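You operate a simulated robot arm through the tools that you are given. There is no shell and no other tool.

You are at the controls of a simulated robot arm. One attempt, no reset.

JOB
Pour juice for two: fill both tall mugs about half way and tip the rest away.
Fine: the rest goes into the basin; pour from the clear measuring jug and stand it back empty; spill none. Set down upright: clear measuring jug.

Only the result counts: the job must be done as asked and must still hold three seconds after the hand-in. Knocking over, shifting, dropping, spilling or breaking anything else fails it.

ROBOT AND FRAMES
A 6-joint arm with a two-finger parallel gripper, fixed in place. Base frame: the origin is at the foot of the arm, x ahead of it, y to its left, z up; the work surface is at about z = 0. Readings come in cm, rad, newtons and seconds.
With the tool pointing down near the work surface it reaches from about 18 to 46 cm from the base axis. Its first joint turns from -1.222 to 1.222 rad. Payload 1.9 kg.
The tool frame sits at the grasp point between the pads (the TCP): z along the fingers, y along the line on which they close. The tips reach 2.3 cm beyond it. The gripper opens to 9.4 cm. The fingers are 3.8 cm wide and 1 cm thick; the gripper's body (5.4 by 9.6 cm) begins 3.9 cm behind the TCP.
Orientation is that of the tool frame in the base frame, as a unit quaternion [x, y, z, w]. With the fingers straight down and closing along the base's y, the tool's x points along the base's -x, its y along +y and its z along -z.

CONTROLS
- The arm moves only by the tool apply_moves. Its argument "commands" is a list of rows, each a list of 3 entries, a list of its own where there are three numbers: the shift along the tool's x, y, z in cm, then the turn, a rotation vector about the tool's x, y, z in degrees, then the opening, from 0 (shut) to 1 (fully open). In form: [[[dx, dy, dz], [rx, ry, rz], claw], ...]. A call has 1 to 20 rows; each row is the pose to reach, as a shift and turn from the pose commanded when the call began, along the tool's axes at that moment. Each row takes 0.2 s and may step no farther than 5 cm and 0.15 rad from the row before; otherwise, or with a gripper value out of range, the whole call is refused. Where a pose cannot be reached the arm comes as near as it can. A force on the tool above 40 N (or 10 N above the force at the start of the call, whichever is more), or a blocked arm, ends the call early, and 0.2 s more pass. Each finger travels about 10.8 cm/s and halts on what it meets, pressing with about 27 N; the grip force reading is that of the motor and also rises with nothing between the fingers. The clock runs only during rows and for 0.2 s after the last one: add rows that repeat a pose to give the fingers time. The reply holds the time, the measured pose of the TCP, the force on the tool along the base axes, the opening and the grip force, in the units named above and with some noise, with the torque about the TCP (base axes, N m) and any sound that the robot's microphone picked up.
- Cameras (640 x 400 px; columns grow to the right, rows downward): "scene" is fixed at [2.74, 29.18, 42.83]; the picture's right is [-0.97, -0.24, 0.00], its down [-0.11, 0.43, -0.90] and it looks along [0.22, -0.87, -0.44] (base axes); focal length 214 px, centre (320, 200). "wrist" rides on the gripper at [8.6, 1.6, -7.5] in the tool frame; the picture's right is [-0.18, 0.98, 0.00], its down [-0.58, -0.11, -0.81] and it looks along [-0.79, -0.15, 0.59] (tool axes); focal length 243 px, centre (320, 200). There is no depth. A picture from a camera that has moved, and an enlarged one, comes with that camera's place and axes in the base frame and with its lens. The place of the scene camera against the robot may be out by one fixed shift of up to 1.2 cm in any direction.
- capture(camera): a new picture of that camera. The clock stands still meanwhile.
- close_up(camera, box): a new picture of the part [left, top, right, bottom] of that camera's present view, enlarged. The clock stands still meanwhile.
- finish_job(): hands the job in; it is judged then, once.

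Places have to be worked out from the pictures, the camera data and where the tool is seen. Open the gripper and draw the arm clear of the work before you hand the job in, unless the task says otherwise.

The tools are called after ">>>" by a JSON object that holds its "fn" and its "kwargs". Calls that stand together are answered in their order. apply_moves: Moves the arm, as the interface text tells. Its arguments: {"type":"object","properties":{"commands":{"type":"array"}},"required":["commands"]} The other tools are called the same way: capture (camera) takes a picture; close_up (camera, box) takes an enlarged picture of a part of a camera's view; finish_job () hands the job in.

At the start:

```text
clock: 0.0
tool_pos: [22.07, -4.92, 45.65]
tool_rot: [0.001, 1.0, 0.0, 0.001]
wrist_force: [0.7, 0.4, 0.4]
torque: [0.01, -0.01, -0.02]
finger_gap: 9.4
grip_force: 0.1
```

scene: 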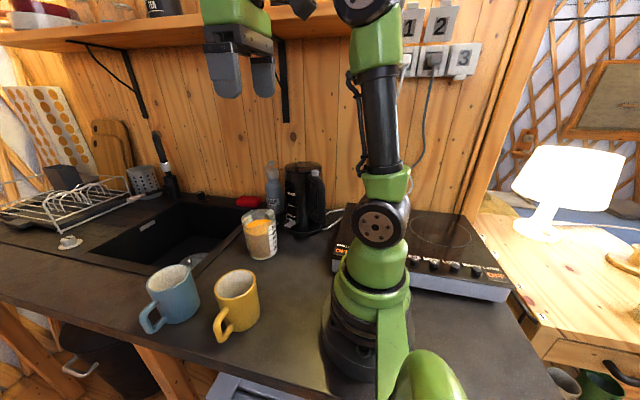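
wrist: 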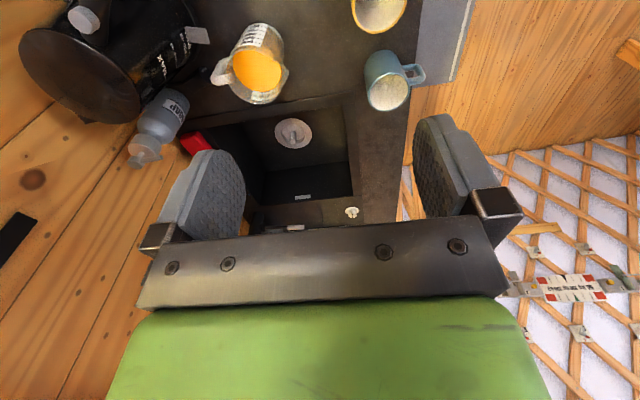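

I'll start with closer looks at the jug, mugs and basin from both cameras before moving anything.

>>> {"fn": "close_up", "kwargs": {"camera": "scene", "box": [80, 180, 340, 345]}}

>>> {"fn": "close_up", "kwargs": {"camera": "scene", "box": [220, 190, 300, 270]}}

>>> {"fn": "close_up", "kwargs": {"camera": "wrist", "box": [180, 0, 440, 165]}}

```text
2.42 times, centred on (210, 262) of scene
camera zoom: at [2.74, 29.18, 42.83], right [-0.97, -0.24, 0.0], down [-0.11, 0.43, -0.9], along [0.22, -0.87, -0.44], focal length 520 px, centre (587, 48)
```

zoom: 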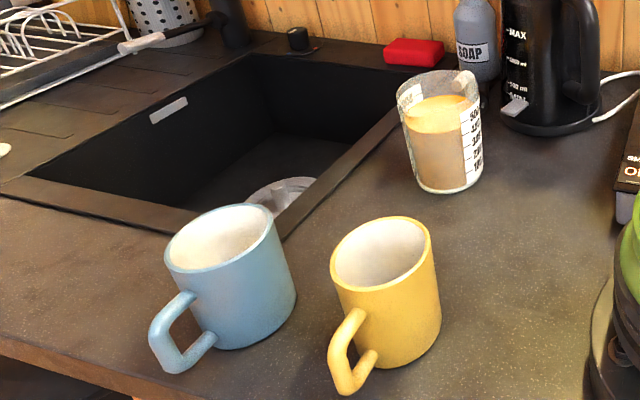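

```text
5.00 times, centred on (260, 230) of scene
camera zoom: at [2.74, 29.18, 42.83], right [-0.97, -0.24, 0.0], down [-0.11, 0.43, -0.9], along [0.22, -0.87, -0.44], focal length 1072 px, centre (620, 50)
```

zoom: 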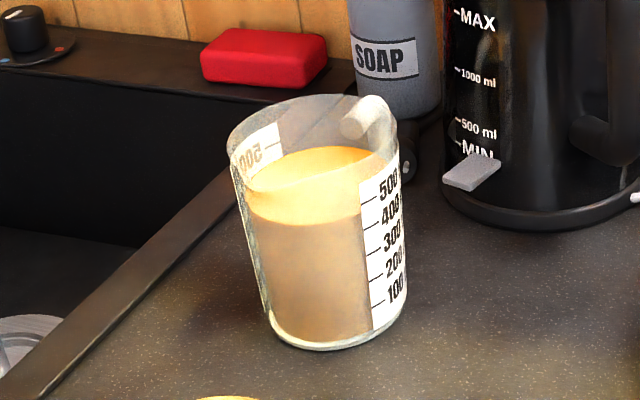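

```text
2.42 times, centred on (310, 82) of wrist
camera zoom: at [13.42, -3.24, 53.12], right [0.19, 0.98, 0.0], down [0.58, -0.11, 0.81], along [0.79, -0.15, -0.59], focal length 588 px, centre (344, 485)
```

zoom: 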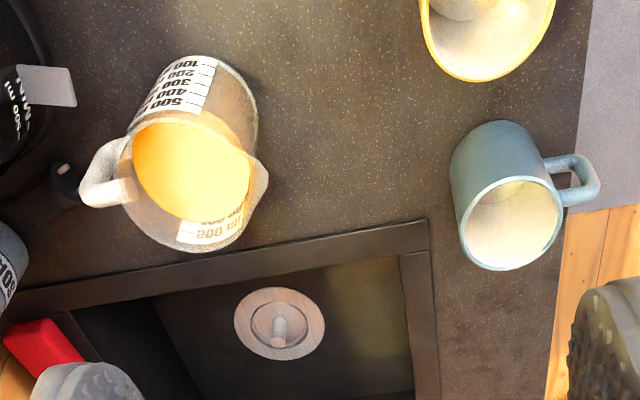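

The jug stands near (31.5, -17) with its handle toward -y and its spout toward +y. The mugs are near (26, 5) and (39, 7), and the basin starts at about x = 47. I'll bring the wrist camera lower for a better measurement of the jug.

>>> {"fn": "apply_moves", "kwargs": {"commands": [[[0, -2, 4], [0, 0, 0], 1], [[0, -4, 8], [0, 0, 0], 1], [[0, -6, 12], [0, 0, 0], 1], [[0, -7, 14], [0, 0, 0], 1]]}}

>>> {"fn": "capture", "kwargs": {"camera": "wrist"}}

>>> {"fn": "capture", "kwargs": {"camera": "scene"}}

```text
clock: 1.0
tool_pos: [22.11, -11.73, 31.44]
tool_rot: [0.001, 1.0, 0.001, 0.001]
wrist_force: [0.1, -0.2, -0.9]
torque: [0.0, 0.0, -0.02]
finger_gap: 9.38
grip_force: 0.1
```

```text
taken
camera wrist: at [13.47, -10.23, 39.03], right [0.19, 0.98, 0.0], down [0.58, -0.11, 0.81], along [0.79, -0.15, -0.59], focal length 243 px, centre (320, 200)
```

wrist: 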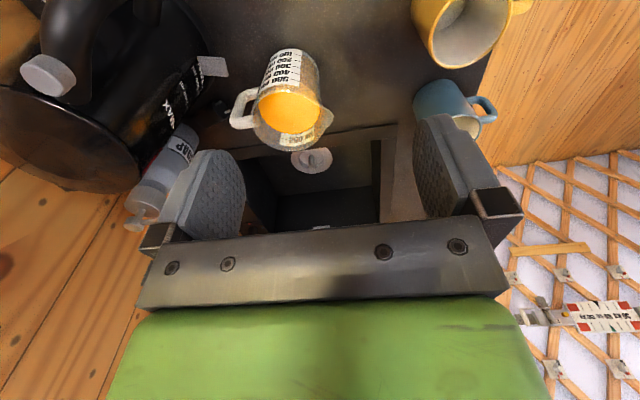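

```text
taken
```

scene: 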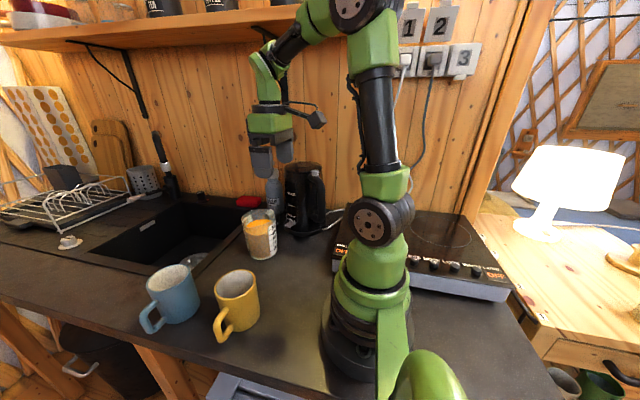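

The jug and its handle are clearly visible now, so I'll enlarge the jug area in both views to measure it.

>>> {"fn": "close_up", "kwargs": {"camera": "wrist", "box": [215, 35, 355, 175]}}

>>> {"fn": "close_up", "kwargs": {"camera": "scene", "box": [220, 90, 320, 190]}}

>>> {"fn": "close_up", "kwargs": {"camera": "wrist", "box": [400, 0, 540, 140]}}

```text
2.86 times, centred on (285, 105) of wrist
camera zoom: at [13.47, -10.23, 39.03], right [0.19, 0.98, 0.0], down [0.58, -0.11, 0.81], along [0.79, -0.15, -0.59], focal length 693 px, centre (420, 471)
```

zoom: 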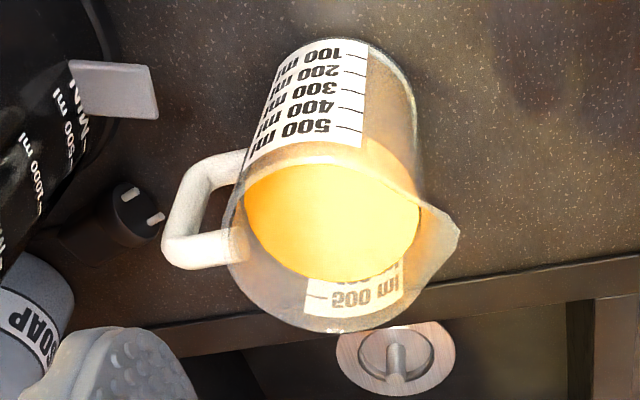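

```text
4.00 times, centred on (270, 140) of scene
camera zoom: at [2.74, 29.18, 42.83], right [-0.97, -0.24, 0.0], down [-0.11, 0.43, -0.9], along [0.22, -0.87, -0.44], focal length 858 px, centre (520, 440)
```

zoom: 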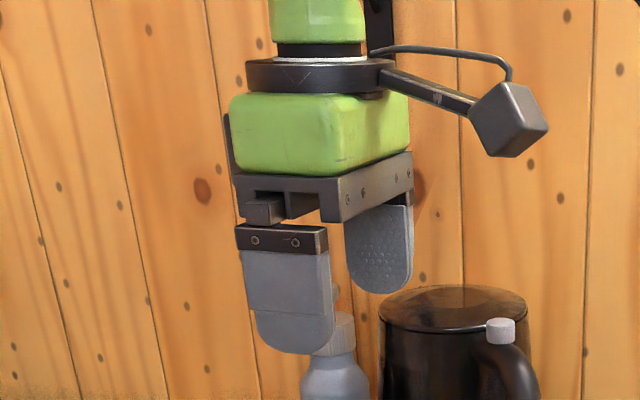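

```text
2.86 times, centred on (470, 70) of wrist
camera zoom: at [13.47, -10.23, 39.03], right [0.19, 0.98, 0.0], down [0.58, -0.11, 0.81], along [0.79, -0.15, -0.59], focal length 693 px, centre (-109, 571)
```

zoom: 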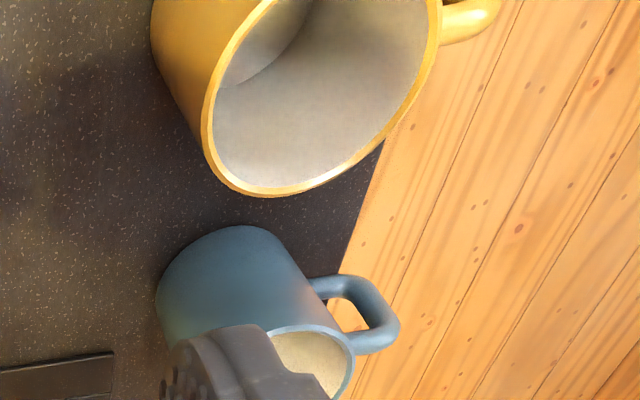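

I judge the jug axis to be near (31.9, -18.0) with the rim at about z = 11.7. The D-handle reaches to y ≈ -25.6, and the spout is opposite at y ≈ -12. I plan to grip the handle from above, so I'll yaw the tool about 94° (camera toward +y) and hover over the handle.

>>> {"fn": "apply_moves", "kwargs": {"commands": [[[-0.84, -1.19, 0.49], [0, 0, 8.5], 1], [[-1.67, -2.38, 0.98], [0, 0, 17], 1], [[-2.51, -3.57, 1.47], [0, 0, 25.5], 1], [[-3.34, -4.76, 1.96], [0, 0, 34], 1], [[-4.18, -5.95, 2.45], [0, 0, 42.5], 1], [[-5.02, -7.14, 2.94], [0, 0, 51], 1], [[-5.85, -8.33, 3.43], [0, 0, 59.5], 1], [[-6.69, -9.52, 3.92], [0, 0, 68], 1], [[-7.52, -10.71, 4.41], [0, 0, 76.5], 1], [[-8.36, -11.9, 4.9], [0, 0, 85], 1], [[-9.2, -13.1, 5.4], [0, 0, 93.5], 1], [[-9.2, -13.1, 5.4], [0, 0, 93.5], 1]]}}

>>> {"fn": "capture", "kwargs": {"camera": "wrist"}}

>>> {"fn": "capture", "kwargs": {"camera": "scene"}}

```text
clock: 3.6
tool_pos: [31.16, -24.92, 25.98]
tool_rot: [0.73, 0.684, 0.001, 0.0]
wrist_force: [-0.6, -0.5, 1.5]
torque: [-0.04, 0.02, -0.02]
finger_gap: 9.41
grip_force: 0.0
```

```text
taken
camera wrist: at [33.44, -16.39, 33.68], right [0.97, -0.25, 0.0], down [-0.15, -0.57, 0.81], along [-0.2, -0.78, -0.59], focal length 243 px, centre (320, 200)
```

wrist: 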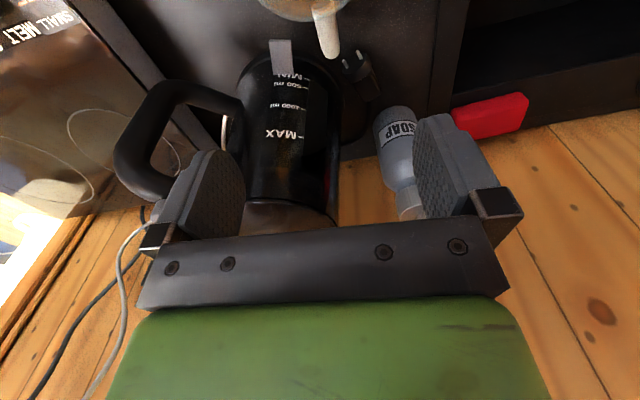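

```text
taken
```

scene: 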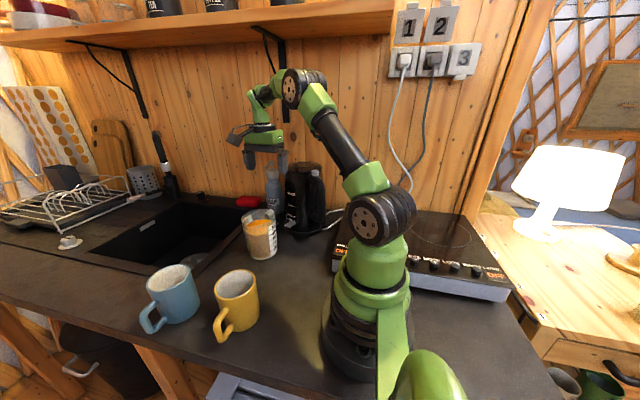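

The tool is above the handle now; the handle shows near the top of the wrist view. I'll enlarge it to fix its lateral position and direction.

>>> {"fn": "close_up", "kwargs": {"camera": "wrist", "box": [250, 0, 390, 88]}}

>>> {"fn": "close_up", "kwargs": {"camera": "scene", "box": [210, 60, 340, 270]}}

```text
4.55 times, centred on (320, 44) of wrist
camera zoom: at [33.44, -16.39, 33.68], right [0.97, -0.25, 0.0], down [-0.15, -0.57, 0.81], along [-0.2, -0.78, -0.59], focal length 1103 px, centre (320, 909)
```

zoom: 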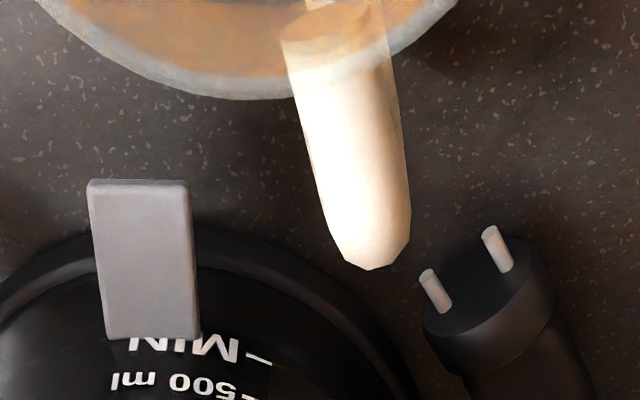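

```text
1.90 times, centred on (275, 165) of scene
camera zoom: at [2.74, 29.18, 42.83], right [-0.97, -0.24, 0.0], down [-0.11, 0.43, -0.9], along [0.22, -0.87, -0.44], focal length 408 px, centre (406, 267)
```

zoom: 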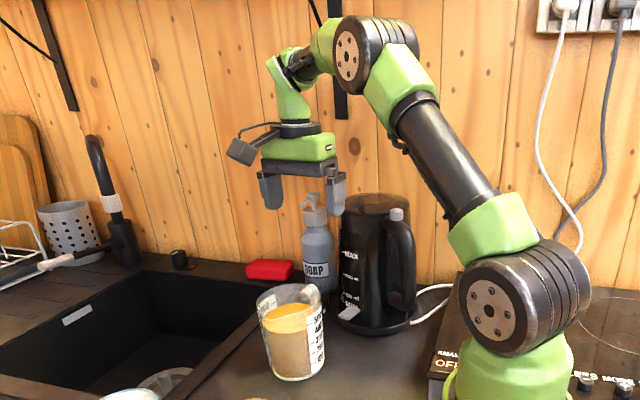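

The handle bar's plane is at x ≈ 32.2 and points straight to -y, with the vertical bar near y = -24.8. Before gripping, I'll dry-run the pouring tilt empty-handed above the yellow mug to check reach.

>>> {"fn": "apply_moves", "kwargs": {"commands": [[[1.8, -0.63, -0.2], [0, -7, 0], 0.6], [[3.6, -1.26, -0.2], [0, -14, 0], 0.6], [[5.4, -1.89, -0.2], [0, -21, 0], 0.6], [[7.2, -2.52, 0], [0, -28, 0], 0.6], [[9.0, -3.15, 0.2], [0, -35, 0], 0.6], [[10.8, -3.78, 0.4], [0, -42, 0], 0.6], [[12.6, -4.41, 0.7], [0, -49, 0], 0.6], [[14.4, -5.04, 1], [0, -56, 0], 0.6], [[16.2, -5.67, 1.5], [0, -63, 0], 0.6], [[18.0, -6.3, 2], [0, -70, 0], 0.6], [[18.0, -6.3, 2], [0, -70, 0], 0.6]]}}

>>> {"fn": "capture", "kwargs": {"camera": "scene"}}

>>> {"fn": "capture", "kwargs": {"camera": "wrist"}}

```text
clock: 6.0
tool_pos: [26.01, -6.56, 24.18]
tool_rot: [0.597, 0.56, -0.418, 0.394]
wrist_force: [0.9, 1.0, -0.9]
torque: [0.0, -0.02, 0.02]
finger_gap: 5.64
grip_force: 0.1
```

```text
taken
```

scene: 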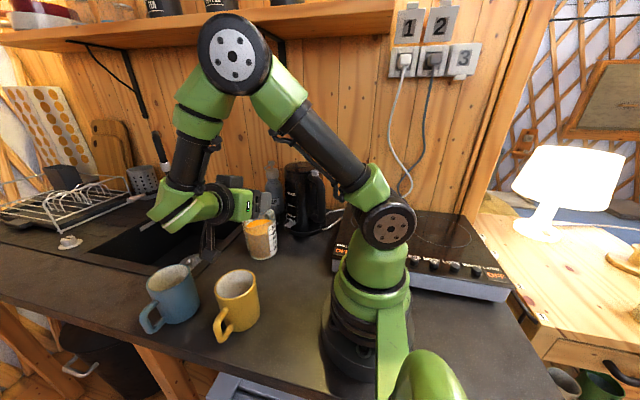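

```text
taken
camera wrist: at [28.41, 3.25, 18.69], right [0.98, -0.12, 0.17], down [-0.08, 0.57, 0.82], along [-0.2, -0.82, 0.54], focal length 243 px, centre (320, 200)
```

wrist: 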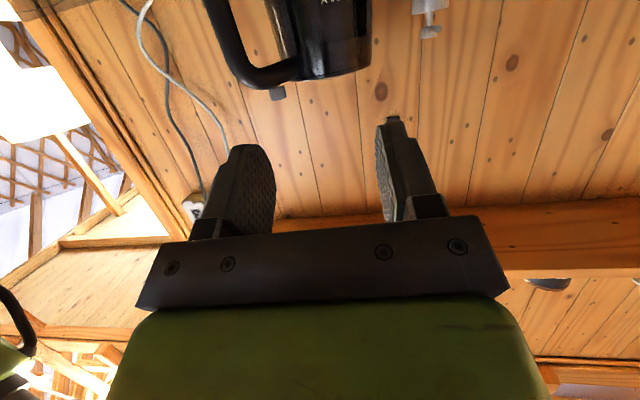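

The 70° pouring tilt over the yellow mug was reached exactly (26.0, -6.6, 24.2). Next I'll dry-run the transfer to the basin: partly untilt and raise, then swing the pour direction toward the base over the sink.

>>> {"fn": "apply_moves", "kwargs": {"commands": [[[-1.41, 0, -0.51], [0, 6.25, 0], 0.6], [[-2.82, 0, -1.02], [0, 12.5, 0], 0.6], [[-4.23, 0, -1.53], [0, 18.75, 0], 0.6], [[-5.64, 0, -2.05], [0, 25, 0], 0.6], [[-5.64, 0, -2.05], [0, 25, 0], 0.6]]}}

>>> {"fn": "apply_moves", "kwargs": {"commands": [[[0.01, 2.48, 0.5], [-5.78, 0, -5.78], 0.6], [[0.03, 4.96, 1.0], [-11.56, 0, -11.56], 0.6], [[0.05, 7.45, 1.5], [-17.35, 0, -17.35], 0.6], [[0.07, 9.93, 2.0], [-23.13, 0, -23.13], 0.6], [[0.08, 12.41, 2.5], [-28.9, 0, -28.9], 0.6], [[0.1, 14.89, 3.0], [-34.7, 0, -34.7], 0.6], [[0.11, 17.37, 3.5], [-40.5, 0, -40.5], 0.6], [[0.13, 19.85, 4.0], [-46.25, 0, -46.25], 0.6], [[0.15, 22.3, 4.5], [-52.0, 0, -52.0], 0.6], [[0.17, 24.8, 5.0], [-57.8, 0, -57.8], 0.6], [[0.18, 27.3, 5.47], [-63.6, 0, -63.6], 0.6], [[0.18, 27.3, 5.47], [-63.6, 0, -63.6], 0.6]]}}

>>> {"fn": "capture", "kwargs": {"camera": "scene"}}

>>> {"fn": "capture", "kwargs": {"camera": "wrist"}}

```text
clock: 7.2
tool_pos: [26.1, -6.69, 30.25]
tool_rot: [0.673, 0.633, -0.279, 0.262]
wrist_force: [-0.1, -0.1, -0.5]
torque: [0.01, -0.01, 0.01]
finger_gap: 5.65
grip_force: 0.2
```

```text
clock: 9.8
tool_pos: [53.16, -12.2, 26.1]
tool_rot: [0.029, 0.924, -0.011, 0.382]
wrist_force: [-0.5, 0.5, 0.0]
torque: [0.03, -0.01, 0.01]
finger_gap: 5.64
grip_force: 0.0
```

```text
taken
```

scene: 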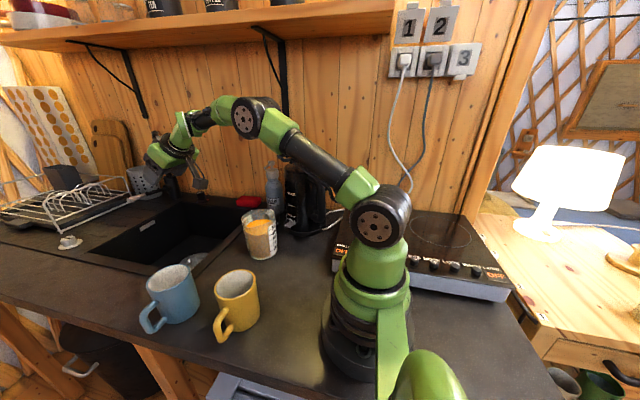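

```text
taken
camera wrist: at [41.87, -9.82, 25.38], right [0.19, 0.97, 0.13], down [-0.17, -0.1, 0.98], along [0.97, -0.21, 0.14], focal length 243 px, centre (320, 200)
```

wrist: 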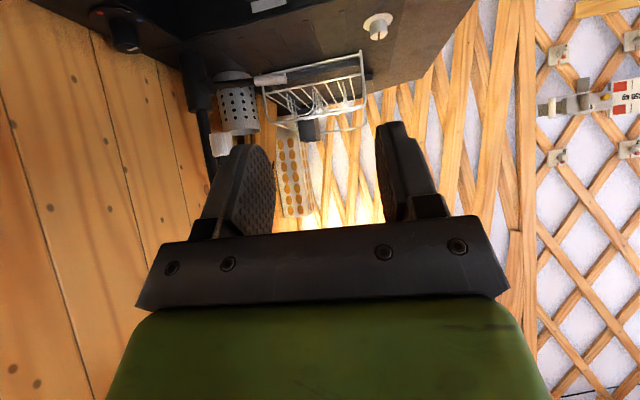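

The transfer pose (53.2, -12.2, 26.1) was reached too. Next I'll check that the full emptying tilt of about 130° can be reached there, going a bit higher to keep clear of everything.

>>> {"fn": "apply_moves", "kwargs": {"commands": [[[-0.85, 0, -0.85], [0, 0, 0], 0.6], [[-1.7, 0, -1.7], [0, -8.5, 0], 0.6], [[-2.55, 0, -2.55], [0, -17, 0], 0.6], [[-3.4, 0, -3.4], [0, -25.5, 0], 0.6], [[-4.24, 0, -4.24], [0, -34, 0], 0.6], [[-4.24, 0, -4.24], [0, -42.5, 0], 0.6], [[-4.24, 0, -4.24], [0, -51, 0], 0.6], [[-4.24, 0, -4.24], [0, -59.5, 0], 0.6], [[-4.24, 0, -4.24], [0, -68, 0], 0.6], [[-4.24, 0, -4.24], [0, -76.5, 0], 0.6], [[-4.24, 0, -4.24], [0, -85, 0], 0.6], [[-4.24, 0, -4.24], [0, -85, 0], 0.6]]}}

>>> {"fn": "capture", "kwargs": {"camera": "scene"}}

```text
clock: 12.4
tool_pos: [56.55, -15.54, 32.01]
tool_rot: [0.011, 0.445, -0.02, 0.895]
wrist_force: [-0.8, -0.8, 0.2]
torque: [-0.01, -0.03, 0.03]
finger_gap: 5.66
grip_force: 0.1
out of reach, approached as far as the arm can: row 7, 8, 9, 10, 11, 12
```

```text
taken
```

scene: 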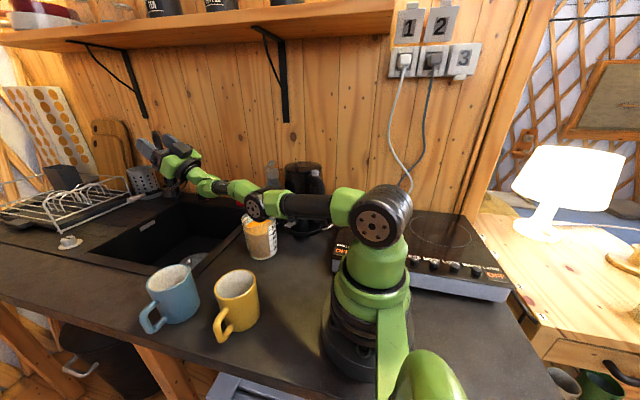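

The arm can't reach the 130° pose with the pour aimed straight at the base; the wrist limits at roughly 95°. I'll untilt back to about 85° and then test a more sideways pour direction over the basin.

>>> {"fn": "apply_moves", "kwargs": {"commands": [[[0, 0, 0], [0, 8.5, 0], 0.6], [[0, 0, 0], [0, 17, 0], 0.6], [[0, 0, 0], [0, 25.5, 0], 0.6], [[0, 0, 0], [0, 34, 0], 0.6], [[0, 0, 0], [0, 42.5, 0], 0.6], [[0, 0, 0], [0, 51, 0], 0.6], [[0, 0, 0], [0, 55, 0], 0.6], [[0, 0, 0], [0, 55, 0], 0.6]]}}

```text
clock: 14.2
tool_pos: [56.63, -15.37, 32.13]
tool_rot: [0.016, 0.8, -0.01, 0.6]
wrist_force: [-0.3, -0.1, 0.4]
torque: [-0.01, -0.01, 0.0]
finger_gap: 5.66
grip_force: 0.0
out of reach, approached as far as the arm can: row 1, 2, 3
```

The pose is now tilt ≈ 74° at (56.6, -15.4, 32.1). I'll yaw the pour direction to about 130° (between -x and +y) and shift to about (55, -24, 28), then check reach.

>>> {"fn": "apply_moves", "kwargs": {"commands": [[[0.7, -1.44, -0.02], [7.68, 0, 2.23], 0.6], [[1.4, -2.88, -0.04], [15.37, 0, 4.47], 0.6], [[2.1, -4.32, -0.06], [23.05, 0, 6.7], 0.6], [[2.8, -5.77, -0.09], [30.73, 0, 8.93], 0.6], [[3.5, -7.2, -0.11], [38.4, 0, 11.17], 0.6], [[4.2, -8.65, -0.13], [46.1, 0, 13.4], 0.6], [[4.2, -8.65, -0.13], [46.1, 0, 13.4], 0.6]]}}

```text
clock: 15.8
tool_pos: [54.52, -23.65, 27.91]
tool_rot: [0.337, 0.733, -0.26, 0.53]
wrist_force: [1.0, -0.3, 0.3]
torque: [0.01, 0.0, 0.01]
finger_gap: 5.64
grip_force: 0.1
out of reach, approached as far as the arm can: row 2, 6, 7
```

That direction is reachable to within 0.5 cm. Now I'll dry-run the emptying tilt to about 125° here, drawing the hand back along the pour direction so the imagined lip stays over the basin.

>>> {"fn": "apply_moves", "kwargs": {"commands": [[[0.55, 0, -1.9], [0, -8.5, 0], 0.6], [[1.1, 0, -3.8], [0, -17, 0], 0.6], [[1.66, 0, -5.7], [0, -25.5, 0], 0.6], [[2.22, 0, -7.6], [0, -34, 0], 0.6], [[2.77, 0, -9.5], [0, -42.5, 0], 0.6], [[3.33, 0, -11.4], [0, -51, 0], 0.6], [[3.33, 0, -11.4], [0, -51, 0], 0.6]]}}

>>> {"fn": "capture", "kwargs": {"camera": "scene"}}

```text
clock: 17.4
tool_pos: [47.0, -14.63, 28.13]
tool_rot: [0.194, 0.432, -0.382, 0.794]
wrist_force: [-0.2, 0.3, 0.0]
torque: [-0.01, -0.01, 0.01]
finger_gap: 5.63
grip_force: 0.0
```

```text
taken
```

scene: 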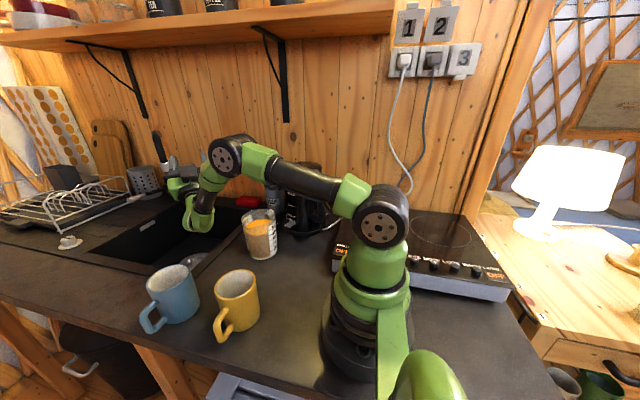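

The emptying pose (tilt ≈ 123° at 47, -14.6, 28) is reachable, so the whole pour plan is feasible. Now I'll untilt back to tool-down, raised, so I can look at the mugs with the wrist camera.

>>> {"fn": "apply_moves", "kwargs": {"commands": [[[-0.91, -0.07, -0.17], [0, 8.23, 0], 0.6], [[-1.81, -0.15, -0.33], [0, 16.46, 0], 0.6], [[-2.72, -0.22, -0.5], [0, 24.69, 0], 0.6], [[-3.63, -0.29, -0.66], [0, 32.92, 0], 0.6], [[-4.53, -0.37, -0.83], [0, 41.15, 0], 0.6], [[-5.44, -0.44, -0.99], [0, 49.38, 0], 0.6], [[-6.35, -0.51, -1.16], [0, 57.61, 0], 0.6], [[-7.25, -0.59, -1.32], [0, 65.84, 0], 0.6], [[-8.16, -0.66, -1.49], [0, 74.07, 0], 0.6], [[-9.07, -0.73, -1.65], [0, 82.3, 0], 0.6], [[-9.97, -0.81, -1.82], [0, 90.53, 0], 0.6], [[-10.88, -0.88, -1.98], [0, 98.76, 0], 0.6], [[-11.79, -0.95, -2.15], [0, 106.99, 0], 0.6], [[-12.69, -1.03, -2.31], [0, 115.22, 0], 0.6], [[-13.6, -1.1, -2.48], [0, 123.4, 0], 0.6], [[-13.6, -1.1, -2.48], [0, 123.4, 0], 0.6]]}}

```text
clock: 20.8
tool_pos: [26.23, -6.06, 14.51]
tool_rot: [0.425, 0.902, -0.053, 0.056]
wrist_force: [-0.6, -0.1, -0.2]
torque: [-0.01, 0.01, 0.02]
finger_gap: 5.63
grip_force: 0.0
out of reach, approached as far as the arm can: row 11, 12, 13, 14, 15, 16
```

The target was beyond reach at that height, and the arm ended low at (26.2, -6.1, 14.5) but without contact. I'll check the picture before moving up.

>>> {"fn": "capture", "kwargs": {"camera": "scene"}}

>>> {"fn": "capture", "kwargs": {"camera": "wrist"}}

```text
taken
```

scene: 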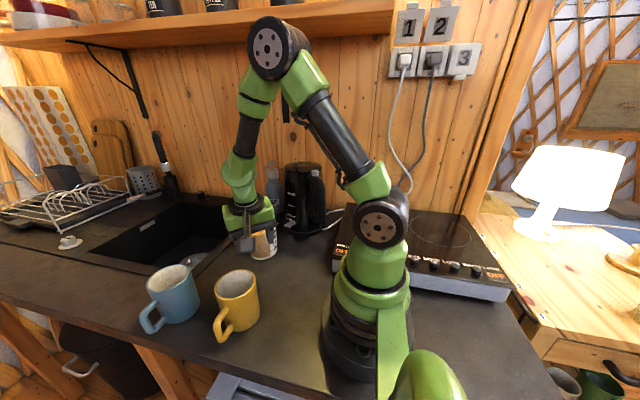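

```text
taken
camera wrist: at [21.61, 2.68, 20.61], right [0.88, 0.48, -0.02], down [0.24, -0.4, 0.89], along [0.42, -0.78, -0.46], focal length 243 px, centre (320, 200)
```

wrist: 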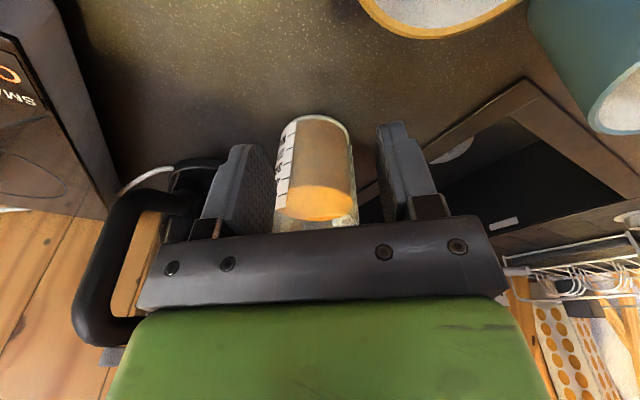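

Nothing was touched. I'll raise straight up while squaring the tool to vertical, then yaw to the original heading to view the mugs.

>>> {"fn": "apply_moves", "kwargs": {"commands": [[[-0.58, -0.19, -3.96], [-0.9, 2.8, 0], 0.6], [[-1.17, -0.38, -7.9], [-1.8, 5.6, 0], 0.6], [[-1.75, -0.58, -11.9], [-2.8, 8.5, 0], 0.6], [[-2.34, -0.77, -15.8], [-2.8, 8.5, 0], 0.6], [[-2.92, -0.96, -19.8], [-2.8, 8.5, 0], 0.6], [[-2.92, -0.96, -19.8], [-2.8, 8.5, 0], 0.6]]}}

```text
clock: 22.2
tool_pos: [19.01, -4.13, 14.53]
tool_rot: [0.426, 0.904, -0.025, 0.026]
wrist_force: [-0.3, -0.1, 1.4]
torque: [-0.01, -0.02, 0.0]
finger_gap: 5.64
grip_force: 0.0
out of reach, approached as far as the arm can: row 1, 2, 3, 4, 5, 6
```

The arm is in an awkward wrist branch and can't rise here. I'll look at its configuration before retracing.

>>> {"fn": "capture", "kwargs": {"camera": "scene"}}

>>> {"fn": "close_up", "kwargs": {"camera": "scene", "box": [200, 0, 420, 300]}}

```text
taken
```

scene: 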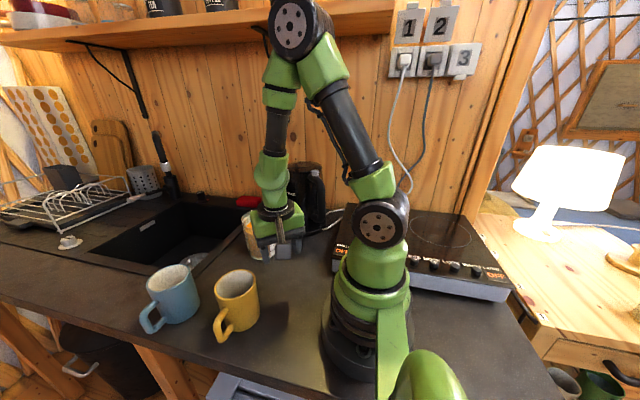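

```text
1.33 times, centred on (310, 150) of scene
camera zoom: at [2.74, 29.18, 42.83], right [-0.97, -0.24, 0.0], down [-0.11, 0.43, -0.9], along [0.22, -0.87, -0.44], focal length 286 px, centre (333, 267)
```

zoom: 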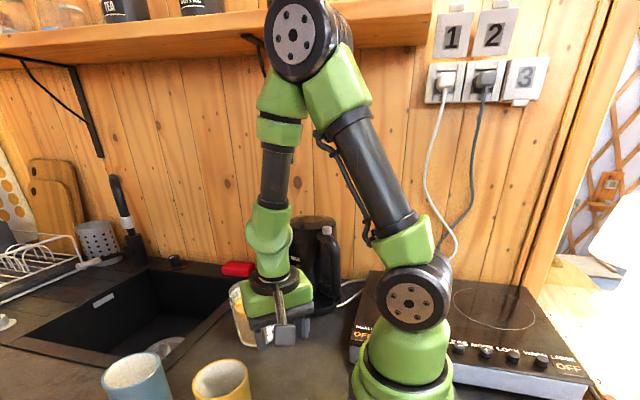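

The forearm and tool are both straight down, so the wrist is nearly singular and stuck on one side. I'll unwind by tilting the tool about 48° along its free direction while rising, well clear of the mugs.

>>> {"fn": "apply_moves", "kwargs": {"commands": [[[0, 0, -0.3], [0, -8, 0], 0.6], [[0, 0, -0.6], [0, -16, 0], 0.6], [[-1.2, 0.5, -1.8], [0, -24, 0], 0.6], [[-2.5, 1.1, -3.3], [0, -32, 0], 0.6], [[-3.8, 1.7, -4.8], [0, -40, 0], 0.6], [[-5.0, 2.3, -6.3], [0, -48, 0], 0.6], [[-6.2, 2.8, -7.8], [0, -48, 0], 0.6], [[-7.4, 3.3, -9.1], [0, -48, 0], 0.6], [[-7.4, 3.3, -9.1], [0, -48, 0], 0.6]]}}

>>> {"fn": "capture", "kwargs": {"camera": "scene"}}

```text
clock: 24.2
tool_pos: [26.44, -7.3, 24.09]
tool_rot: [0.379, 0.816, -0.196, 0.39]
wrist_force: [-0.1, -0.7, -0.2]
torque: [-0.03, -0.01, -0.01]
finger_gap: 5.64
grip_force: 0.0
out of reach, approached as far as the arm can: row 1, 2, 3, 4, 5, 6, 7
```

```text
taken
```

scene: 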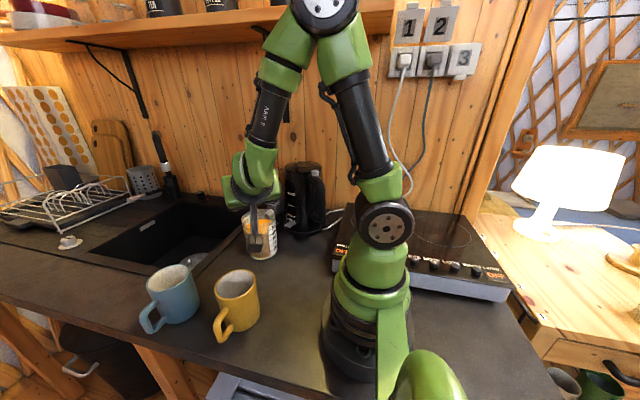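

That pose was reached (26.4, -7.3, 24.1) at tilt ≈ 52°. Now I'll yaw the tilt direction back to +y, holding position, to unwind the forearm roll.

>>> {"fn": "apply_moves", "kwargs": {"commands": [[[0, 0, 0], [6.6, 0, 5.2], 0.6], [[0, 0, 0], [13.2, 0, 10.4], 0.6], [[0, 0, 0], [19.8, 0, 15.6], 0.6], [[0, 0, 0], [26.4, 0, 20.8], 0.6], [[0, 0, 0], [33, 0, 26], 0.6], [[0, 0, 0], [33, 0, 26], 0.6]]}}

```text
clock: 25.6
tool_pos: [26.39, -7.22, 23.94]
tool_rot: [0.645, 0.622, -0.326, 0.302]
wrist_force: [0.1, -0.1, -1.2]
torque: [-0.04, -0.01, -0.02]
finger_gap: 5.64
grip_force: 0.1
```

The unwinding worked. Now I'll untilt to tool-down while backing away to about (26, -14, 30).

>>> {"fn": "apply_moves", "kwargs": {"commands": [[[-1.27, -0.03, 0.26], [0, 7.53, 0], 0.6], [[-2.54, -0.06, 0.51], [0, 15.06, 0], 0.6], [[-3.81, -0.09, 0.77], [0, 22.6, 0], 0.6], [[-5.08, -0.12, 1.02], [0, 30.1, 0], 0.6], [[-6.35, -0.15, 1.28], [0, 37.65, 0], 0.6], [[-7.62, -0.18, 1.54], [0, 45.2, 0], 0.6], [[-8.9, -0.2, 1.79], [0, 52.7, 0], 0.6], [[-8.9, -0.2, 1.79], [0, 52.7, 0], 0.6]]}}

```text
clock: 27.4
tool_pos: [18.7, -10.66, 13.71]
tool_rot: [0.721, 0.691, -0.03, 0.027]
wrist_force: [0.3, 0.2, 0.3]
torque: [-0.04, 0.03, -0.02]
finger_gap: 5.66
grip_force: 0.1
out of reach, approached as far as the arm can: row 4, 5, 6, 7, 8
```

The wrist is still on the flipped side (bend sign reversed). I'll retrace the known good route: tilt up again, then swing the tilt direction outward so the bend can cross zero in the arm's own plane.

>>> {"fn": "apply_moves", "kwargs": {"commands": [[[0, 0, -0.3], [0, -8, 0], 0.6], [[0, 0, -0.6], [0, -16, 0], 0.6], [[0.5, 1.3, -2.2], [0, -24, 0], 0.6], [[1.0, 2.6, -3.9], [0, -32, 0], 0.6], [[1.5, 3.9, -5.6], [0, -40, 0], 0.6], [[2.0, 5.2, -7.3], [0, -47, 0], 0.6], [[2.5, 6.4, -9.0], [0, -47, 0], 0.6], [[2.98, 7.5, -10.6], [0, -47, 0], 0.6], [[2.98, 7.5, -10.6], [0, -47, 0], 0.6]]}}

```text
clock: 29.4
tool_pos: [26.46, -7.3, 24.15]
tool_rot: [0.649, 0.623, -0.315, 0.3]
wrist_force: [-1.2, -0.2, 0.4]
torque: [0.02, 0.0, 0.01]
finger_gap: 5.63
grip_force: 0.0
```

I'm back at tilt 52° with direction +y. Now I'll swing the tilt direction to point straight away from the base (s ≈ 164°) while extending to about (40, -11, 26).

>>> {"fn": "apply_moves", "kwargs": {"commands": [[[-0.35, 1.36, 0.12], [-6.01, -0.02, -4.75], 0.6], [[-0.7, 2.72, 0.24], [-12.0, -0.04, -9.5], 0.6], [[-1.05, 4.08, 0.35], [-18.0, -0.06, -14.25], 0.6], [[-1.4, 5.44, 0.47], [-24.0, -0.08, -19.0], 0.6], [[-1.75, 6.8, 0.59], [-30.05, -0.1, -23.75], 0.6], [[-2.1, 8.16, 0.71], [-36.06, -0.12, -28.5], 0.6], [[-2.45, 9.52, 0.83], [-42.07, -0.14, -33.25], 0.6], [[-2.8, 10.88, 0.94], [-48.08, -0.16, -38.0], 0.6], [[-3.15, 12.24, 1.06], [-54.1, -0.18, -42.75], 0.6], [[-3.5, 13.6, 1.18], [-60.1, -0.2, -47.5], 0.6], [[-3.5, 13.6, 1.18], [-60.1, -0.2, -47.5], 0.6]]}}

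```text
clock: 31.8
tool_pos: [39.93, -11.01, 25.95]
tool_rot: [0.125, 0.892, -0.06, 0.43]
wrist_force: [-0.5, 0.0, -0.2]
torque: [-0.01, -0.03, -0.01]
finger_gap: 5.63
grip_force: 0.1
```

The tool now lies in the arm's plane. I'll untilt here so the bend crosses zero with the forearm roll near zero, ending tool-down at about (36, -10, 26).

>>> {"fn": "apply_moves", "kwargs": {"commands": [[[0.36, 0, -0.45], [0, 7.43, 0], 0.6], [[0.71, 0, -0.9], [0, 14.86, 0], 0.6], [[1.07, 0, -1.35], [0, 22.3, 0], 0.6], [[1.43, 0, -1.8], [0, 29.7, 0], 0.6], [[1.79, 0, -2.25], [0, 37.15, 0], 0.6], [[2.14, -0.1, -2.7], [0, 44.6, 0], 0.6], [[2.5, -0.1, -3.15], [0, 51.5, 0], 0.6], [[2.5, -0.1, -3.15], [0, 51.5, 0], 0.6]]}}

```text
clock: 33.6
tool_pos: [36.13, -10.02, 25.9]
tool_rot: [0.137, 0.991, -0.001, 0.0]
wrist_force: [1.2, 0.2, 0.4]
torque: [0.02, 0.03, -0.01]
finger_gap: 5.65
grip_force: 0.1
```

The arm is back in its normal configuration, tool-down at (36.1, -10.0, 25.9). Now I'll go to a viewing pose at about (18, 2, 39) to measure the mugs with the wrist camera.

>>> {"fn": "apply_moves", "kwargs": {"commands": [[[3.45, 1.1, -2.17], [0, 0, -2.6], 0.6], [[6.9, 2.2, -4.33], [0, 0, -5.2], 0.6], [[10.35, 3.3, -6.5], [0, 0, -7.85], 0.6], [[13.8, 4.4, -8.67], [0, 0, -10.5], 0.6], [[17.25, 5.5, -10.83], [0, 0, -13.1], 0.6], [[20.7, 6.65, -13], [0, 0, -15.7], 0.6], [[20.7, 6.65, -13], [0, 0, -15.7], 0.6]]}}

>>> {"fn": "capture", "kwargs": {"camera": "wrist"}}

```text
clock: 35.2
tool_pos: [18.0, 2.12, 38.84]
tool_rot: [0.003, 1.0, -0.001, 0.001]
wrist_force: [-0.4, 0.2, 0.6]
torque: [-0.03, -0.01, 0.01]
finger_gap: 5.64
grip_force: 0.1
```

```text
taken
camera wrist: at [9.28, 3.81, 46.45], right [0.19, 0.98, 0.0], down [0.58, -0.11, 0.81], along [0.79, -0.15, -0.59], focal length 243 px, centre (320, 200)
```

wrist: 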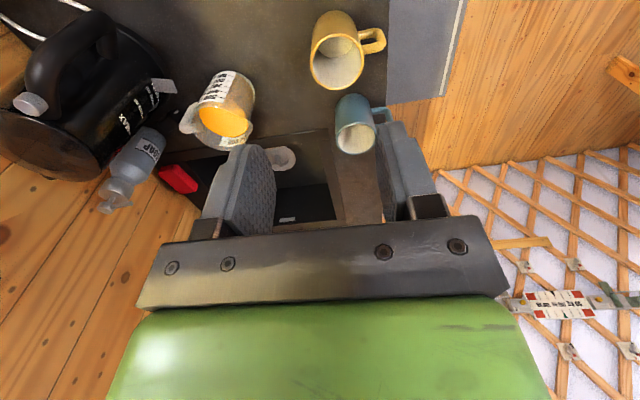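

Both mugs and the jug are visible in one view. I'll enlarge each to fix the rim centres and sizes.

>>> {"fn": "close_up", "kwargs": {"camera": "wrist", "box": [290, 0, 400, 110]}}

>>> {"fn": "close_up", "kwargs": {"camera": "wrist", "box": [310, 75, 410, 175]}}

>>> {"fn": "close_up", "kwargs": {"camera": "wrist", "box": [165, 55, 285, 165]}}

>>> {"fn": "close_up", "kwargs": {"camera": "scene", "box": [130, 240, 280, 350]}}

```text
3.64 times, centred on (345, 55) of wrist
camera zoom: at [9.28, 3.81, 46.45], right [0.19, 0.98, 0.0], down [0.58, -0.11, 0.81], along [0.79, -0.15, -0.59], focal length 882 px, centre (229, 727)
```

zoom: 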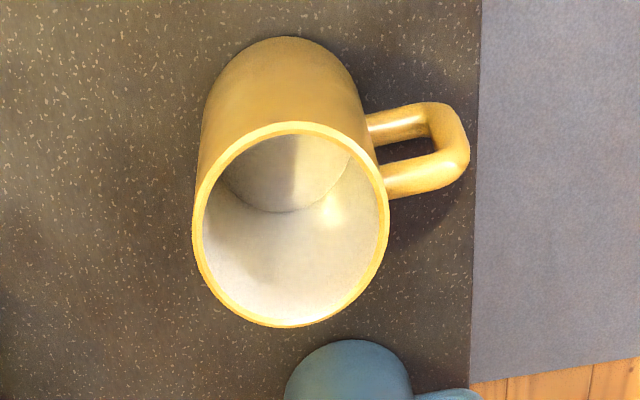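

```text
4.00 times, centred on (360, 125) of wrist
camera zoom: at [9.28, 3.81, 46.45], right [0.19, 0.98, 0.0], down [0.58, -0.11, 0.81], along [0.79, -0.15, -0.59], focal length 970 px, centre (160, 500)
```

zoom: 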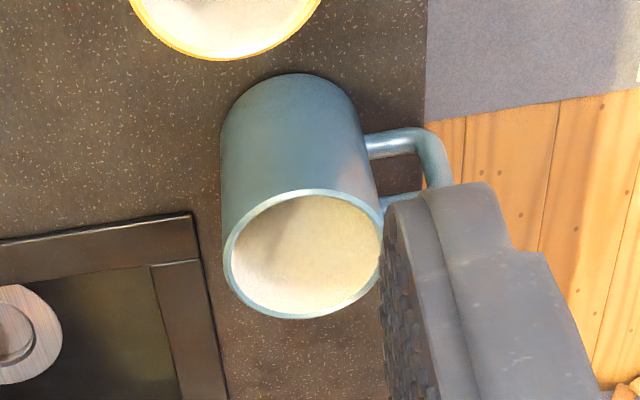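

```text
3.64 times, centred on (225, 110) of wrist
camera zoom: at [9.28, 3.81, 46.45], right [0.19, 0.98, 0.0], down [0.58, -0.11, 0.81], along [0.79, -0.15, -0.59], focal length 882 px, centre (666, 527)
```

zoom: 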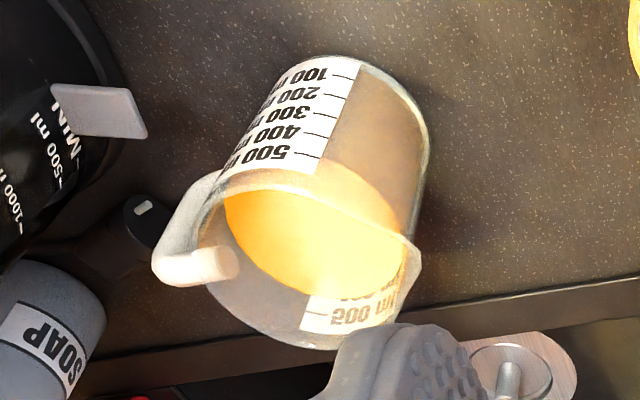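

```text
3.64 times, centred on (205, 295) of scene
camera zoom: at [2.74, 29.18, 42.83], right [-0.97, -0.24, 0.0], down [-0.11, 0.43, -0.9], along [0.22, -0.87, -0.44], focal length 780 px, centre (738, -146)
```

zoom: 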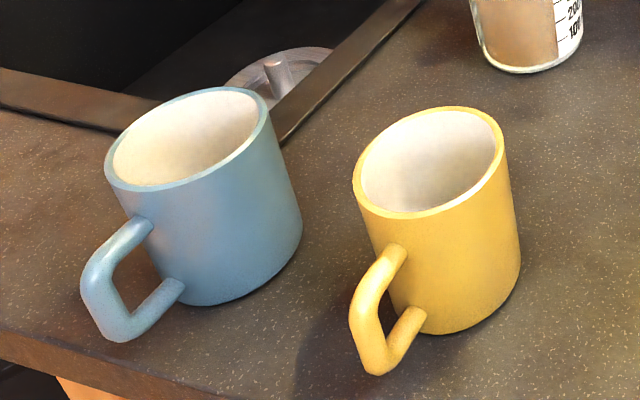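

Measured: yellow mug centre ≈ (25.9, 3.0), blue ≈ (40.6, 4.7), rims at z ≈ 9.5 with outer diameter ≈ 7.6. Now I'll return to hover over the jug handle with the tool's x toward +y.

>>> {"fn": "apply_moves", "kwargs": {"commands": [[[-1.29, -2.45, 1.16], [0, 0, 8.2], 0.5], [[-2.58, -4.89, 2.33], [0, 0, 16.4], 0.5], [[-3.87, -7.34, 3.49], [0, 0, 24.5], 0.5], [[-5.16, -9.78, 4.65], [0, 0, 32.7], 0.5], [[-6.45, -12.23, 5.82], [0, 0, 40.9], 0.5], [[-7.75, -14.67, 6.98], [0, 0, 49.1], 0.5], [[-9.04, -17.12, 8.15], [0, 0, 57.3], 0.5], [[-10.33, -19.56, 9.31], [0, 0, 65.5], 0.5], [[-11.62, -22.0, 10.47], [0, 0, 73.6], 0.5], [[-12.91, -24.45, 11.64], [0, 0, 81.8], 0.5], [[-14.2, -26.9, 12.8], [0, 0, 90], 0.5], [[-14.2, -26.9, 12.8], [0, 0, 90], 0.5]]}}

>>> {"fn": "close_up", "kwargs": {"camera": "wrist", "box": [230, 0, 410, 112]}}

```text
clock: 37.8
tool_pos: [32.04, -25.05, 26.02]
tool_rot: [0.709, 0.705, -0.001, 0.0]
wrist_force: [0.4, -0.8, -0.1]
torque: [0.02, 0.01, 0.0]
finger_gap: 4.72
grip_force: 0.0
```

```text
3.56 times, centred on (320, 56) of wrist
camera zoom: at [33.81, -16.32, 33.63], right [0.98, -0.19, 0.0], down [-0.11, -0.58, 0.81], along [-0.15, -0.79, -0.59], focal length 863 px, centre (320, 712)
```

zoom: 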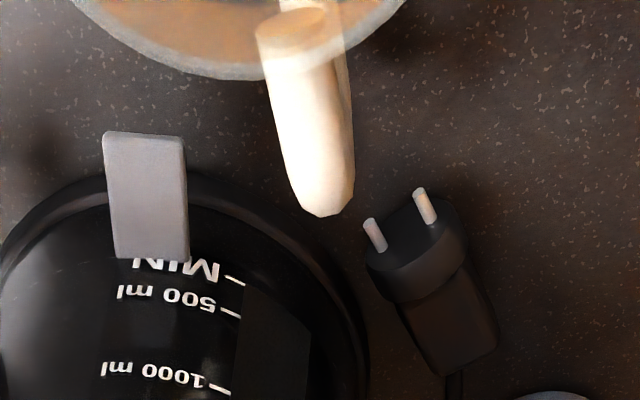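

The handle plane is at x = 32.15 and the outer bar at y ≈ -25.2, which the tool is nearly centred on. I'll descend partway (z ≈ 13) and check alignment.

>>> {"fn": "apply_moves", "kwargs": {"commands": [[[0, 0.1, 3], [0, 0, 0], 0.5], [[0, 0.1, 6], [0, 0, 0], 0.5], [[0, 0.1, 9], [0, 0, 0], 0.5], [[0, 0.1, 11], [0, 0, 0], 0.5], [[0, 0.1, 13], [0, 0, 0], 0.5], [[0, 0.1, 13], [0, 0, 0], 0.5]]}}

>>> {"fn": "capture", "kwargs": {"camera": "wrist"}}

>>> {"fn": "close_up", "kwargs": {"camera": "scene", "box": [210, 140, 330, 270]}}

```text
clock: 39.2
tool_pos: [32.18, -24.85, 13.05]
tool_rot: [0.709, 0.705, 0.0, 0.001]
wrist_force: [0.3, -0.6, 0.5]
torque: [0.01, 0.0, 0.01]
finger_gap: 4.7
grip_force: 0.1
```

```text
taken
camera wrist: at [33.85, -16.29, 20.68], right [0.98, -0.19, 0.0], down [-0.11, -0.58, 0.81], along [-0.15, -0.79, -0.59], focal length 243 px, centre (320, 200)
```

wrist: 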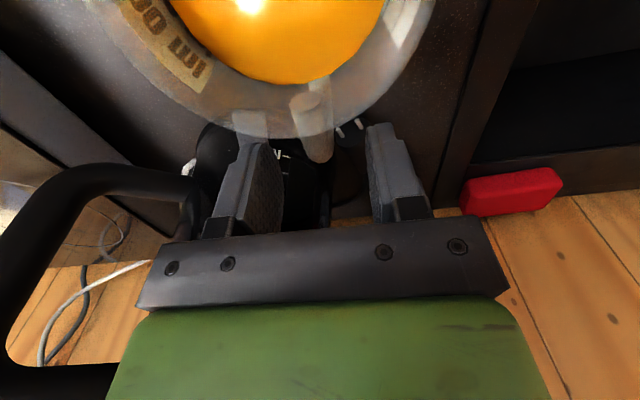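

```text
3.08 times, centred on (270, 205) of scene
camera zoom: at [2.74, 29.18, 42.83], right [-0.97, -0.24, 0.0], down [-0.11, 0.43, -0.9], along [0.22, -0.87, -0.44], focal length 660 px, centre (474, 185)
```

zoom: 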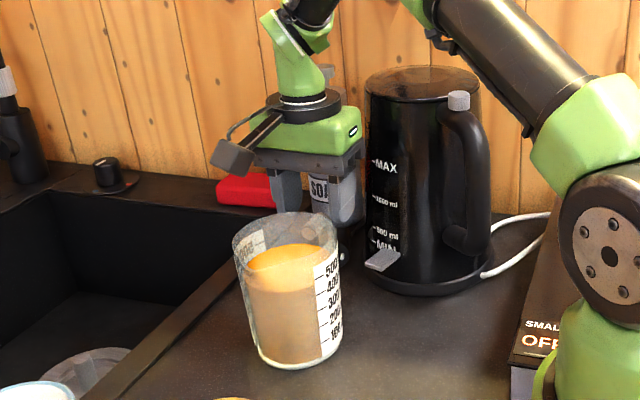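

The handle sits centred between the fingers, and the rim now measures about z ≈ 12.7, so the palm must stay above that. I'll descend to TCP z ≈ 9.3 and re-check before closing.

>>> {"fn": "apply_moves", "kwargs": {"commands": [[[0, 0, 1.0], [0, 0, 0], 0.5], [[0, 0, 2.0], [0, 0, 0], 0.5], [[0, 0, 2.9], [0, 0, 0], 0.5], [[0, 0, 3.7], [0, 0, 0], 0.5], [[0, 0, 3.7], [0, 0, 0], 0.5]]}}

>>> {"fn": "capture", "kwargs": {"camera": "wrist"}}

>>> {"fn": "close_up", "kwargs": {"camera": "scene", "box": [220, 160, 320, 270]}}

```text
clock: 40.4
tool_pos: [32.18, -24.87, 9.53]
tool_rot: [0.708, 0.706, 0.0, 0.001]
wrist_force: [0.6, 0.4, -0.3]
torque: [0.01, 0.02, 0.02]
finger_gap: 4.71
grip_force: 0.1
```

```text
taken
camera wrist: at [33.89, -16.26, 17.05], right [0.98, -0.19, 0.0], down [-0.11, -0.58, 0.81], along [-0.15, -0.79, -0.59], focal length 243 px, centre (320, 200)
```

wrist: 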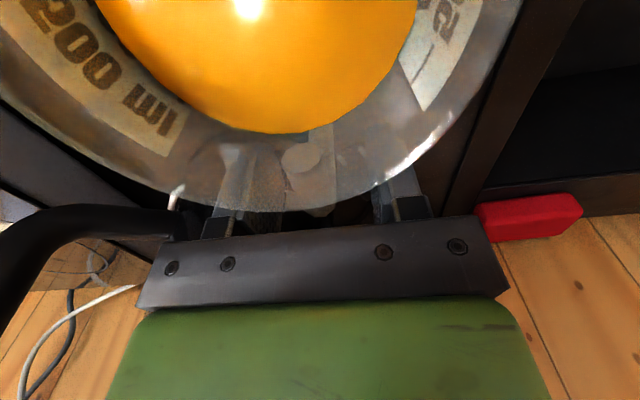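

```text
3.64 times, centred on (270, 215) of scene
camera zoom: at [2.74, 29.18, 42.83], right [-0.97, -0.24, 0.0], down [-0.11, 0.43, -0.9], along [0.22, -0.87, -0.44], focal length 780 px, centre (502, 146)
```

zoom: 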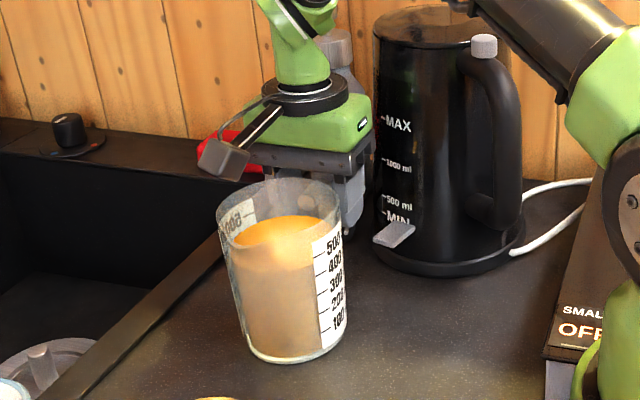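

Rim ≈ 12.5 and the palm is at 13.4, so there is still clearance. I'll lower 0.35 cm more and close on the handle.

>>> {"fn": "apply_moves", "kwargs": {"commands": [[[0, 0, 0.35], [0, 0, 0], 0.5], [[0, 0, 0.35], [0, 0, 0], 0.3], [[0, 0, 0.35], [0, 0, 0], 0.2], [[0, 0, 0.35], [0, 0, 0], 0], [[0, 0, 0.35], [0, 0, 0], 0], [[0, 0, 0.35], [0, 0, 0], 0]]}}

>>> {"fn": "capture", "kwargs": {"camera": "wrist"}}

>>> {"fn": "close_up", "kwargs": {"camera": "scene", "box": [220, 160, 320, 270]}}

```text
clock: 41.8
tool_pos: [32.2, -24.97, 9.22]
tool_rot: [0.709, 0.705, 0.0, 0.001]
wrist_force: [0.4, 0.4, 0.5]
torque: [-0.07, 0.03, 0.01]
finger_gap: 1.54
grip_force: 27.3
```

```text
taken
camera wrist: at [33.87, -16.24, 16.7], right [0.98, -0.19, 0.0], down [-0.11, -0.58, 0.81], along [-0.15, -0.79, -0.59], focal length 243 px, centre (320, 200)
```

wrist: 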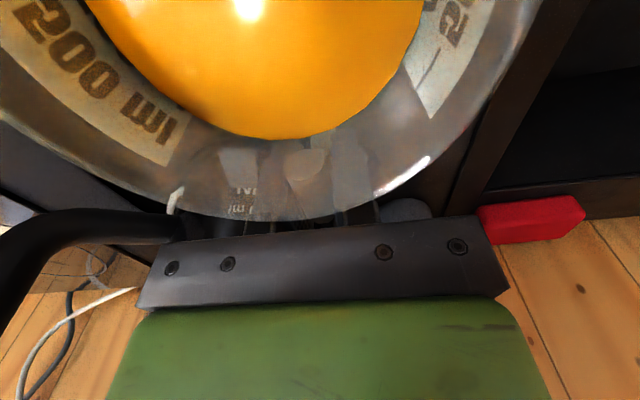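

```text
3.64 times, centred on (270, 215) of scene
camera zoom: at [2.74, 29.18, 42.83], right [-0.97, -0.24, 0.0], down [-0.11, 0.43, -0.9], along [0.22, -0.87, -0.44], focal length 780 px, centre (502, 146)
```

zoom: 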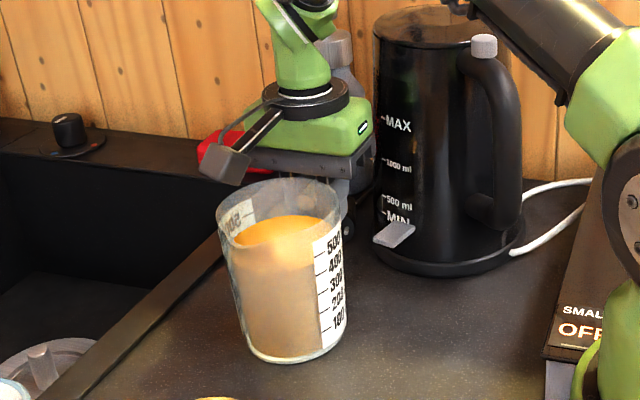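

The handle is gripped (gap 1.54 cm, 27 N). I'll lift gently by 1 cm and see whether the jug stays level.

>>> {"fn": "apply_moves", "kwargs": {"commands": [[[0, 0, -0.15], [0, 0, 0], 0], [[0, 0, -0.3], [0, 0, 0], 0], [[0, 0, -0.5], [0, 0, 0], 0], [[0, 0, -0.75], [0, 0, 0], 0], [[0, 0, -1.0], [0, 0, 0], 0], [[0, 0, -1.0], [0, 0, 0], 0], [[0, 0, -1.0], [0, 0, 0], 0]]}}

>>> {"fn": "close_up", "kwargs": {"camera": "scene", "box": [220, 160, 320, 270]}}

>>> {"fn": "capture", "kwargs": {"camera": "wrist"}}

```text
clock: 43.4
tool_pos: [32.18, -24.98, 10.2]
tool_rot: [0.71, 0.705, 0.001, 0.001]
wrist_force: [-0.6, -0.2, -1.6]
torque: [-0.07, -0.02, -0.02]
finger_gap: 1.52
grip_force: 27.1
```

```text
3.64 times, centred on (270, 215) of scene
camera zoom: at [2.74, 29.18, 42.83], right [-0.97, -0.24, 0.0], down [-0.11, 0.43, -0.9], along [0.22, -0.87, -0.44], focal length 780 px, centre (502, 146)
```

zoom: 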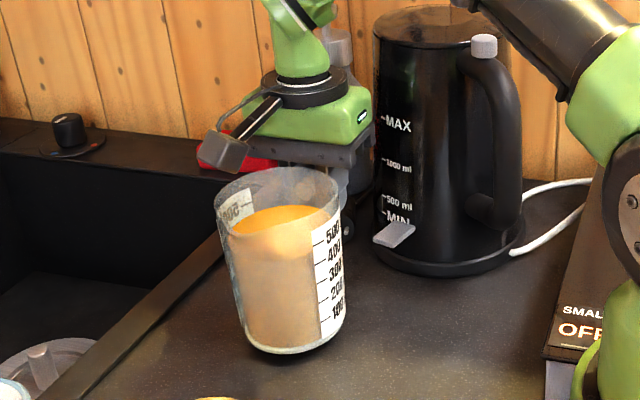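

```text
taken
camera wrist: at [33.86, -16.27, 17.71], right [0.98, -0.19, 0.0], down [-0.11, -0.58, 0.81], along [-0.15, -0.79, -0.59], focal length 243 px, centre (320, 200)
```

wrist: 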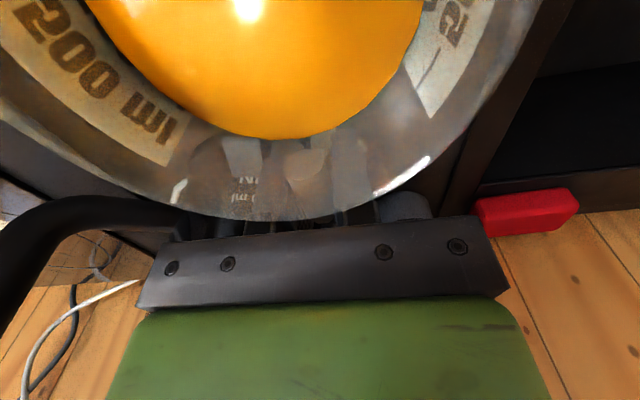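

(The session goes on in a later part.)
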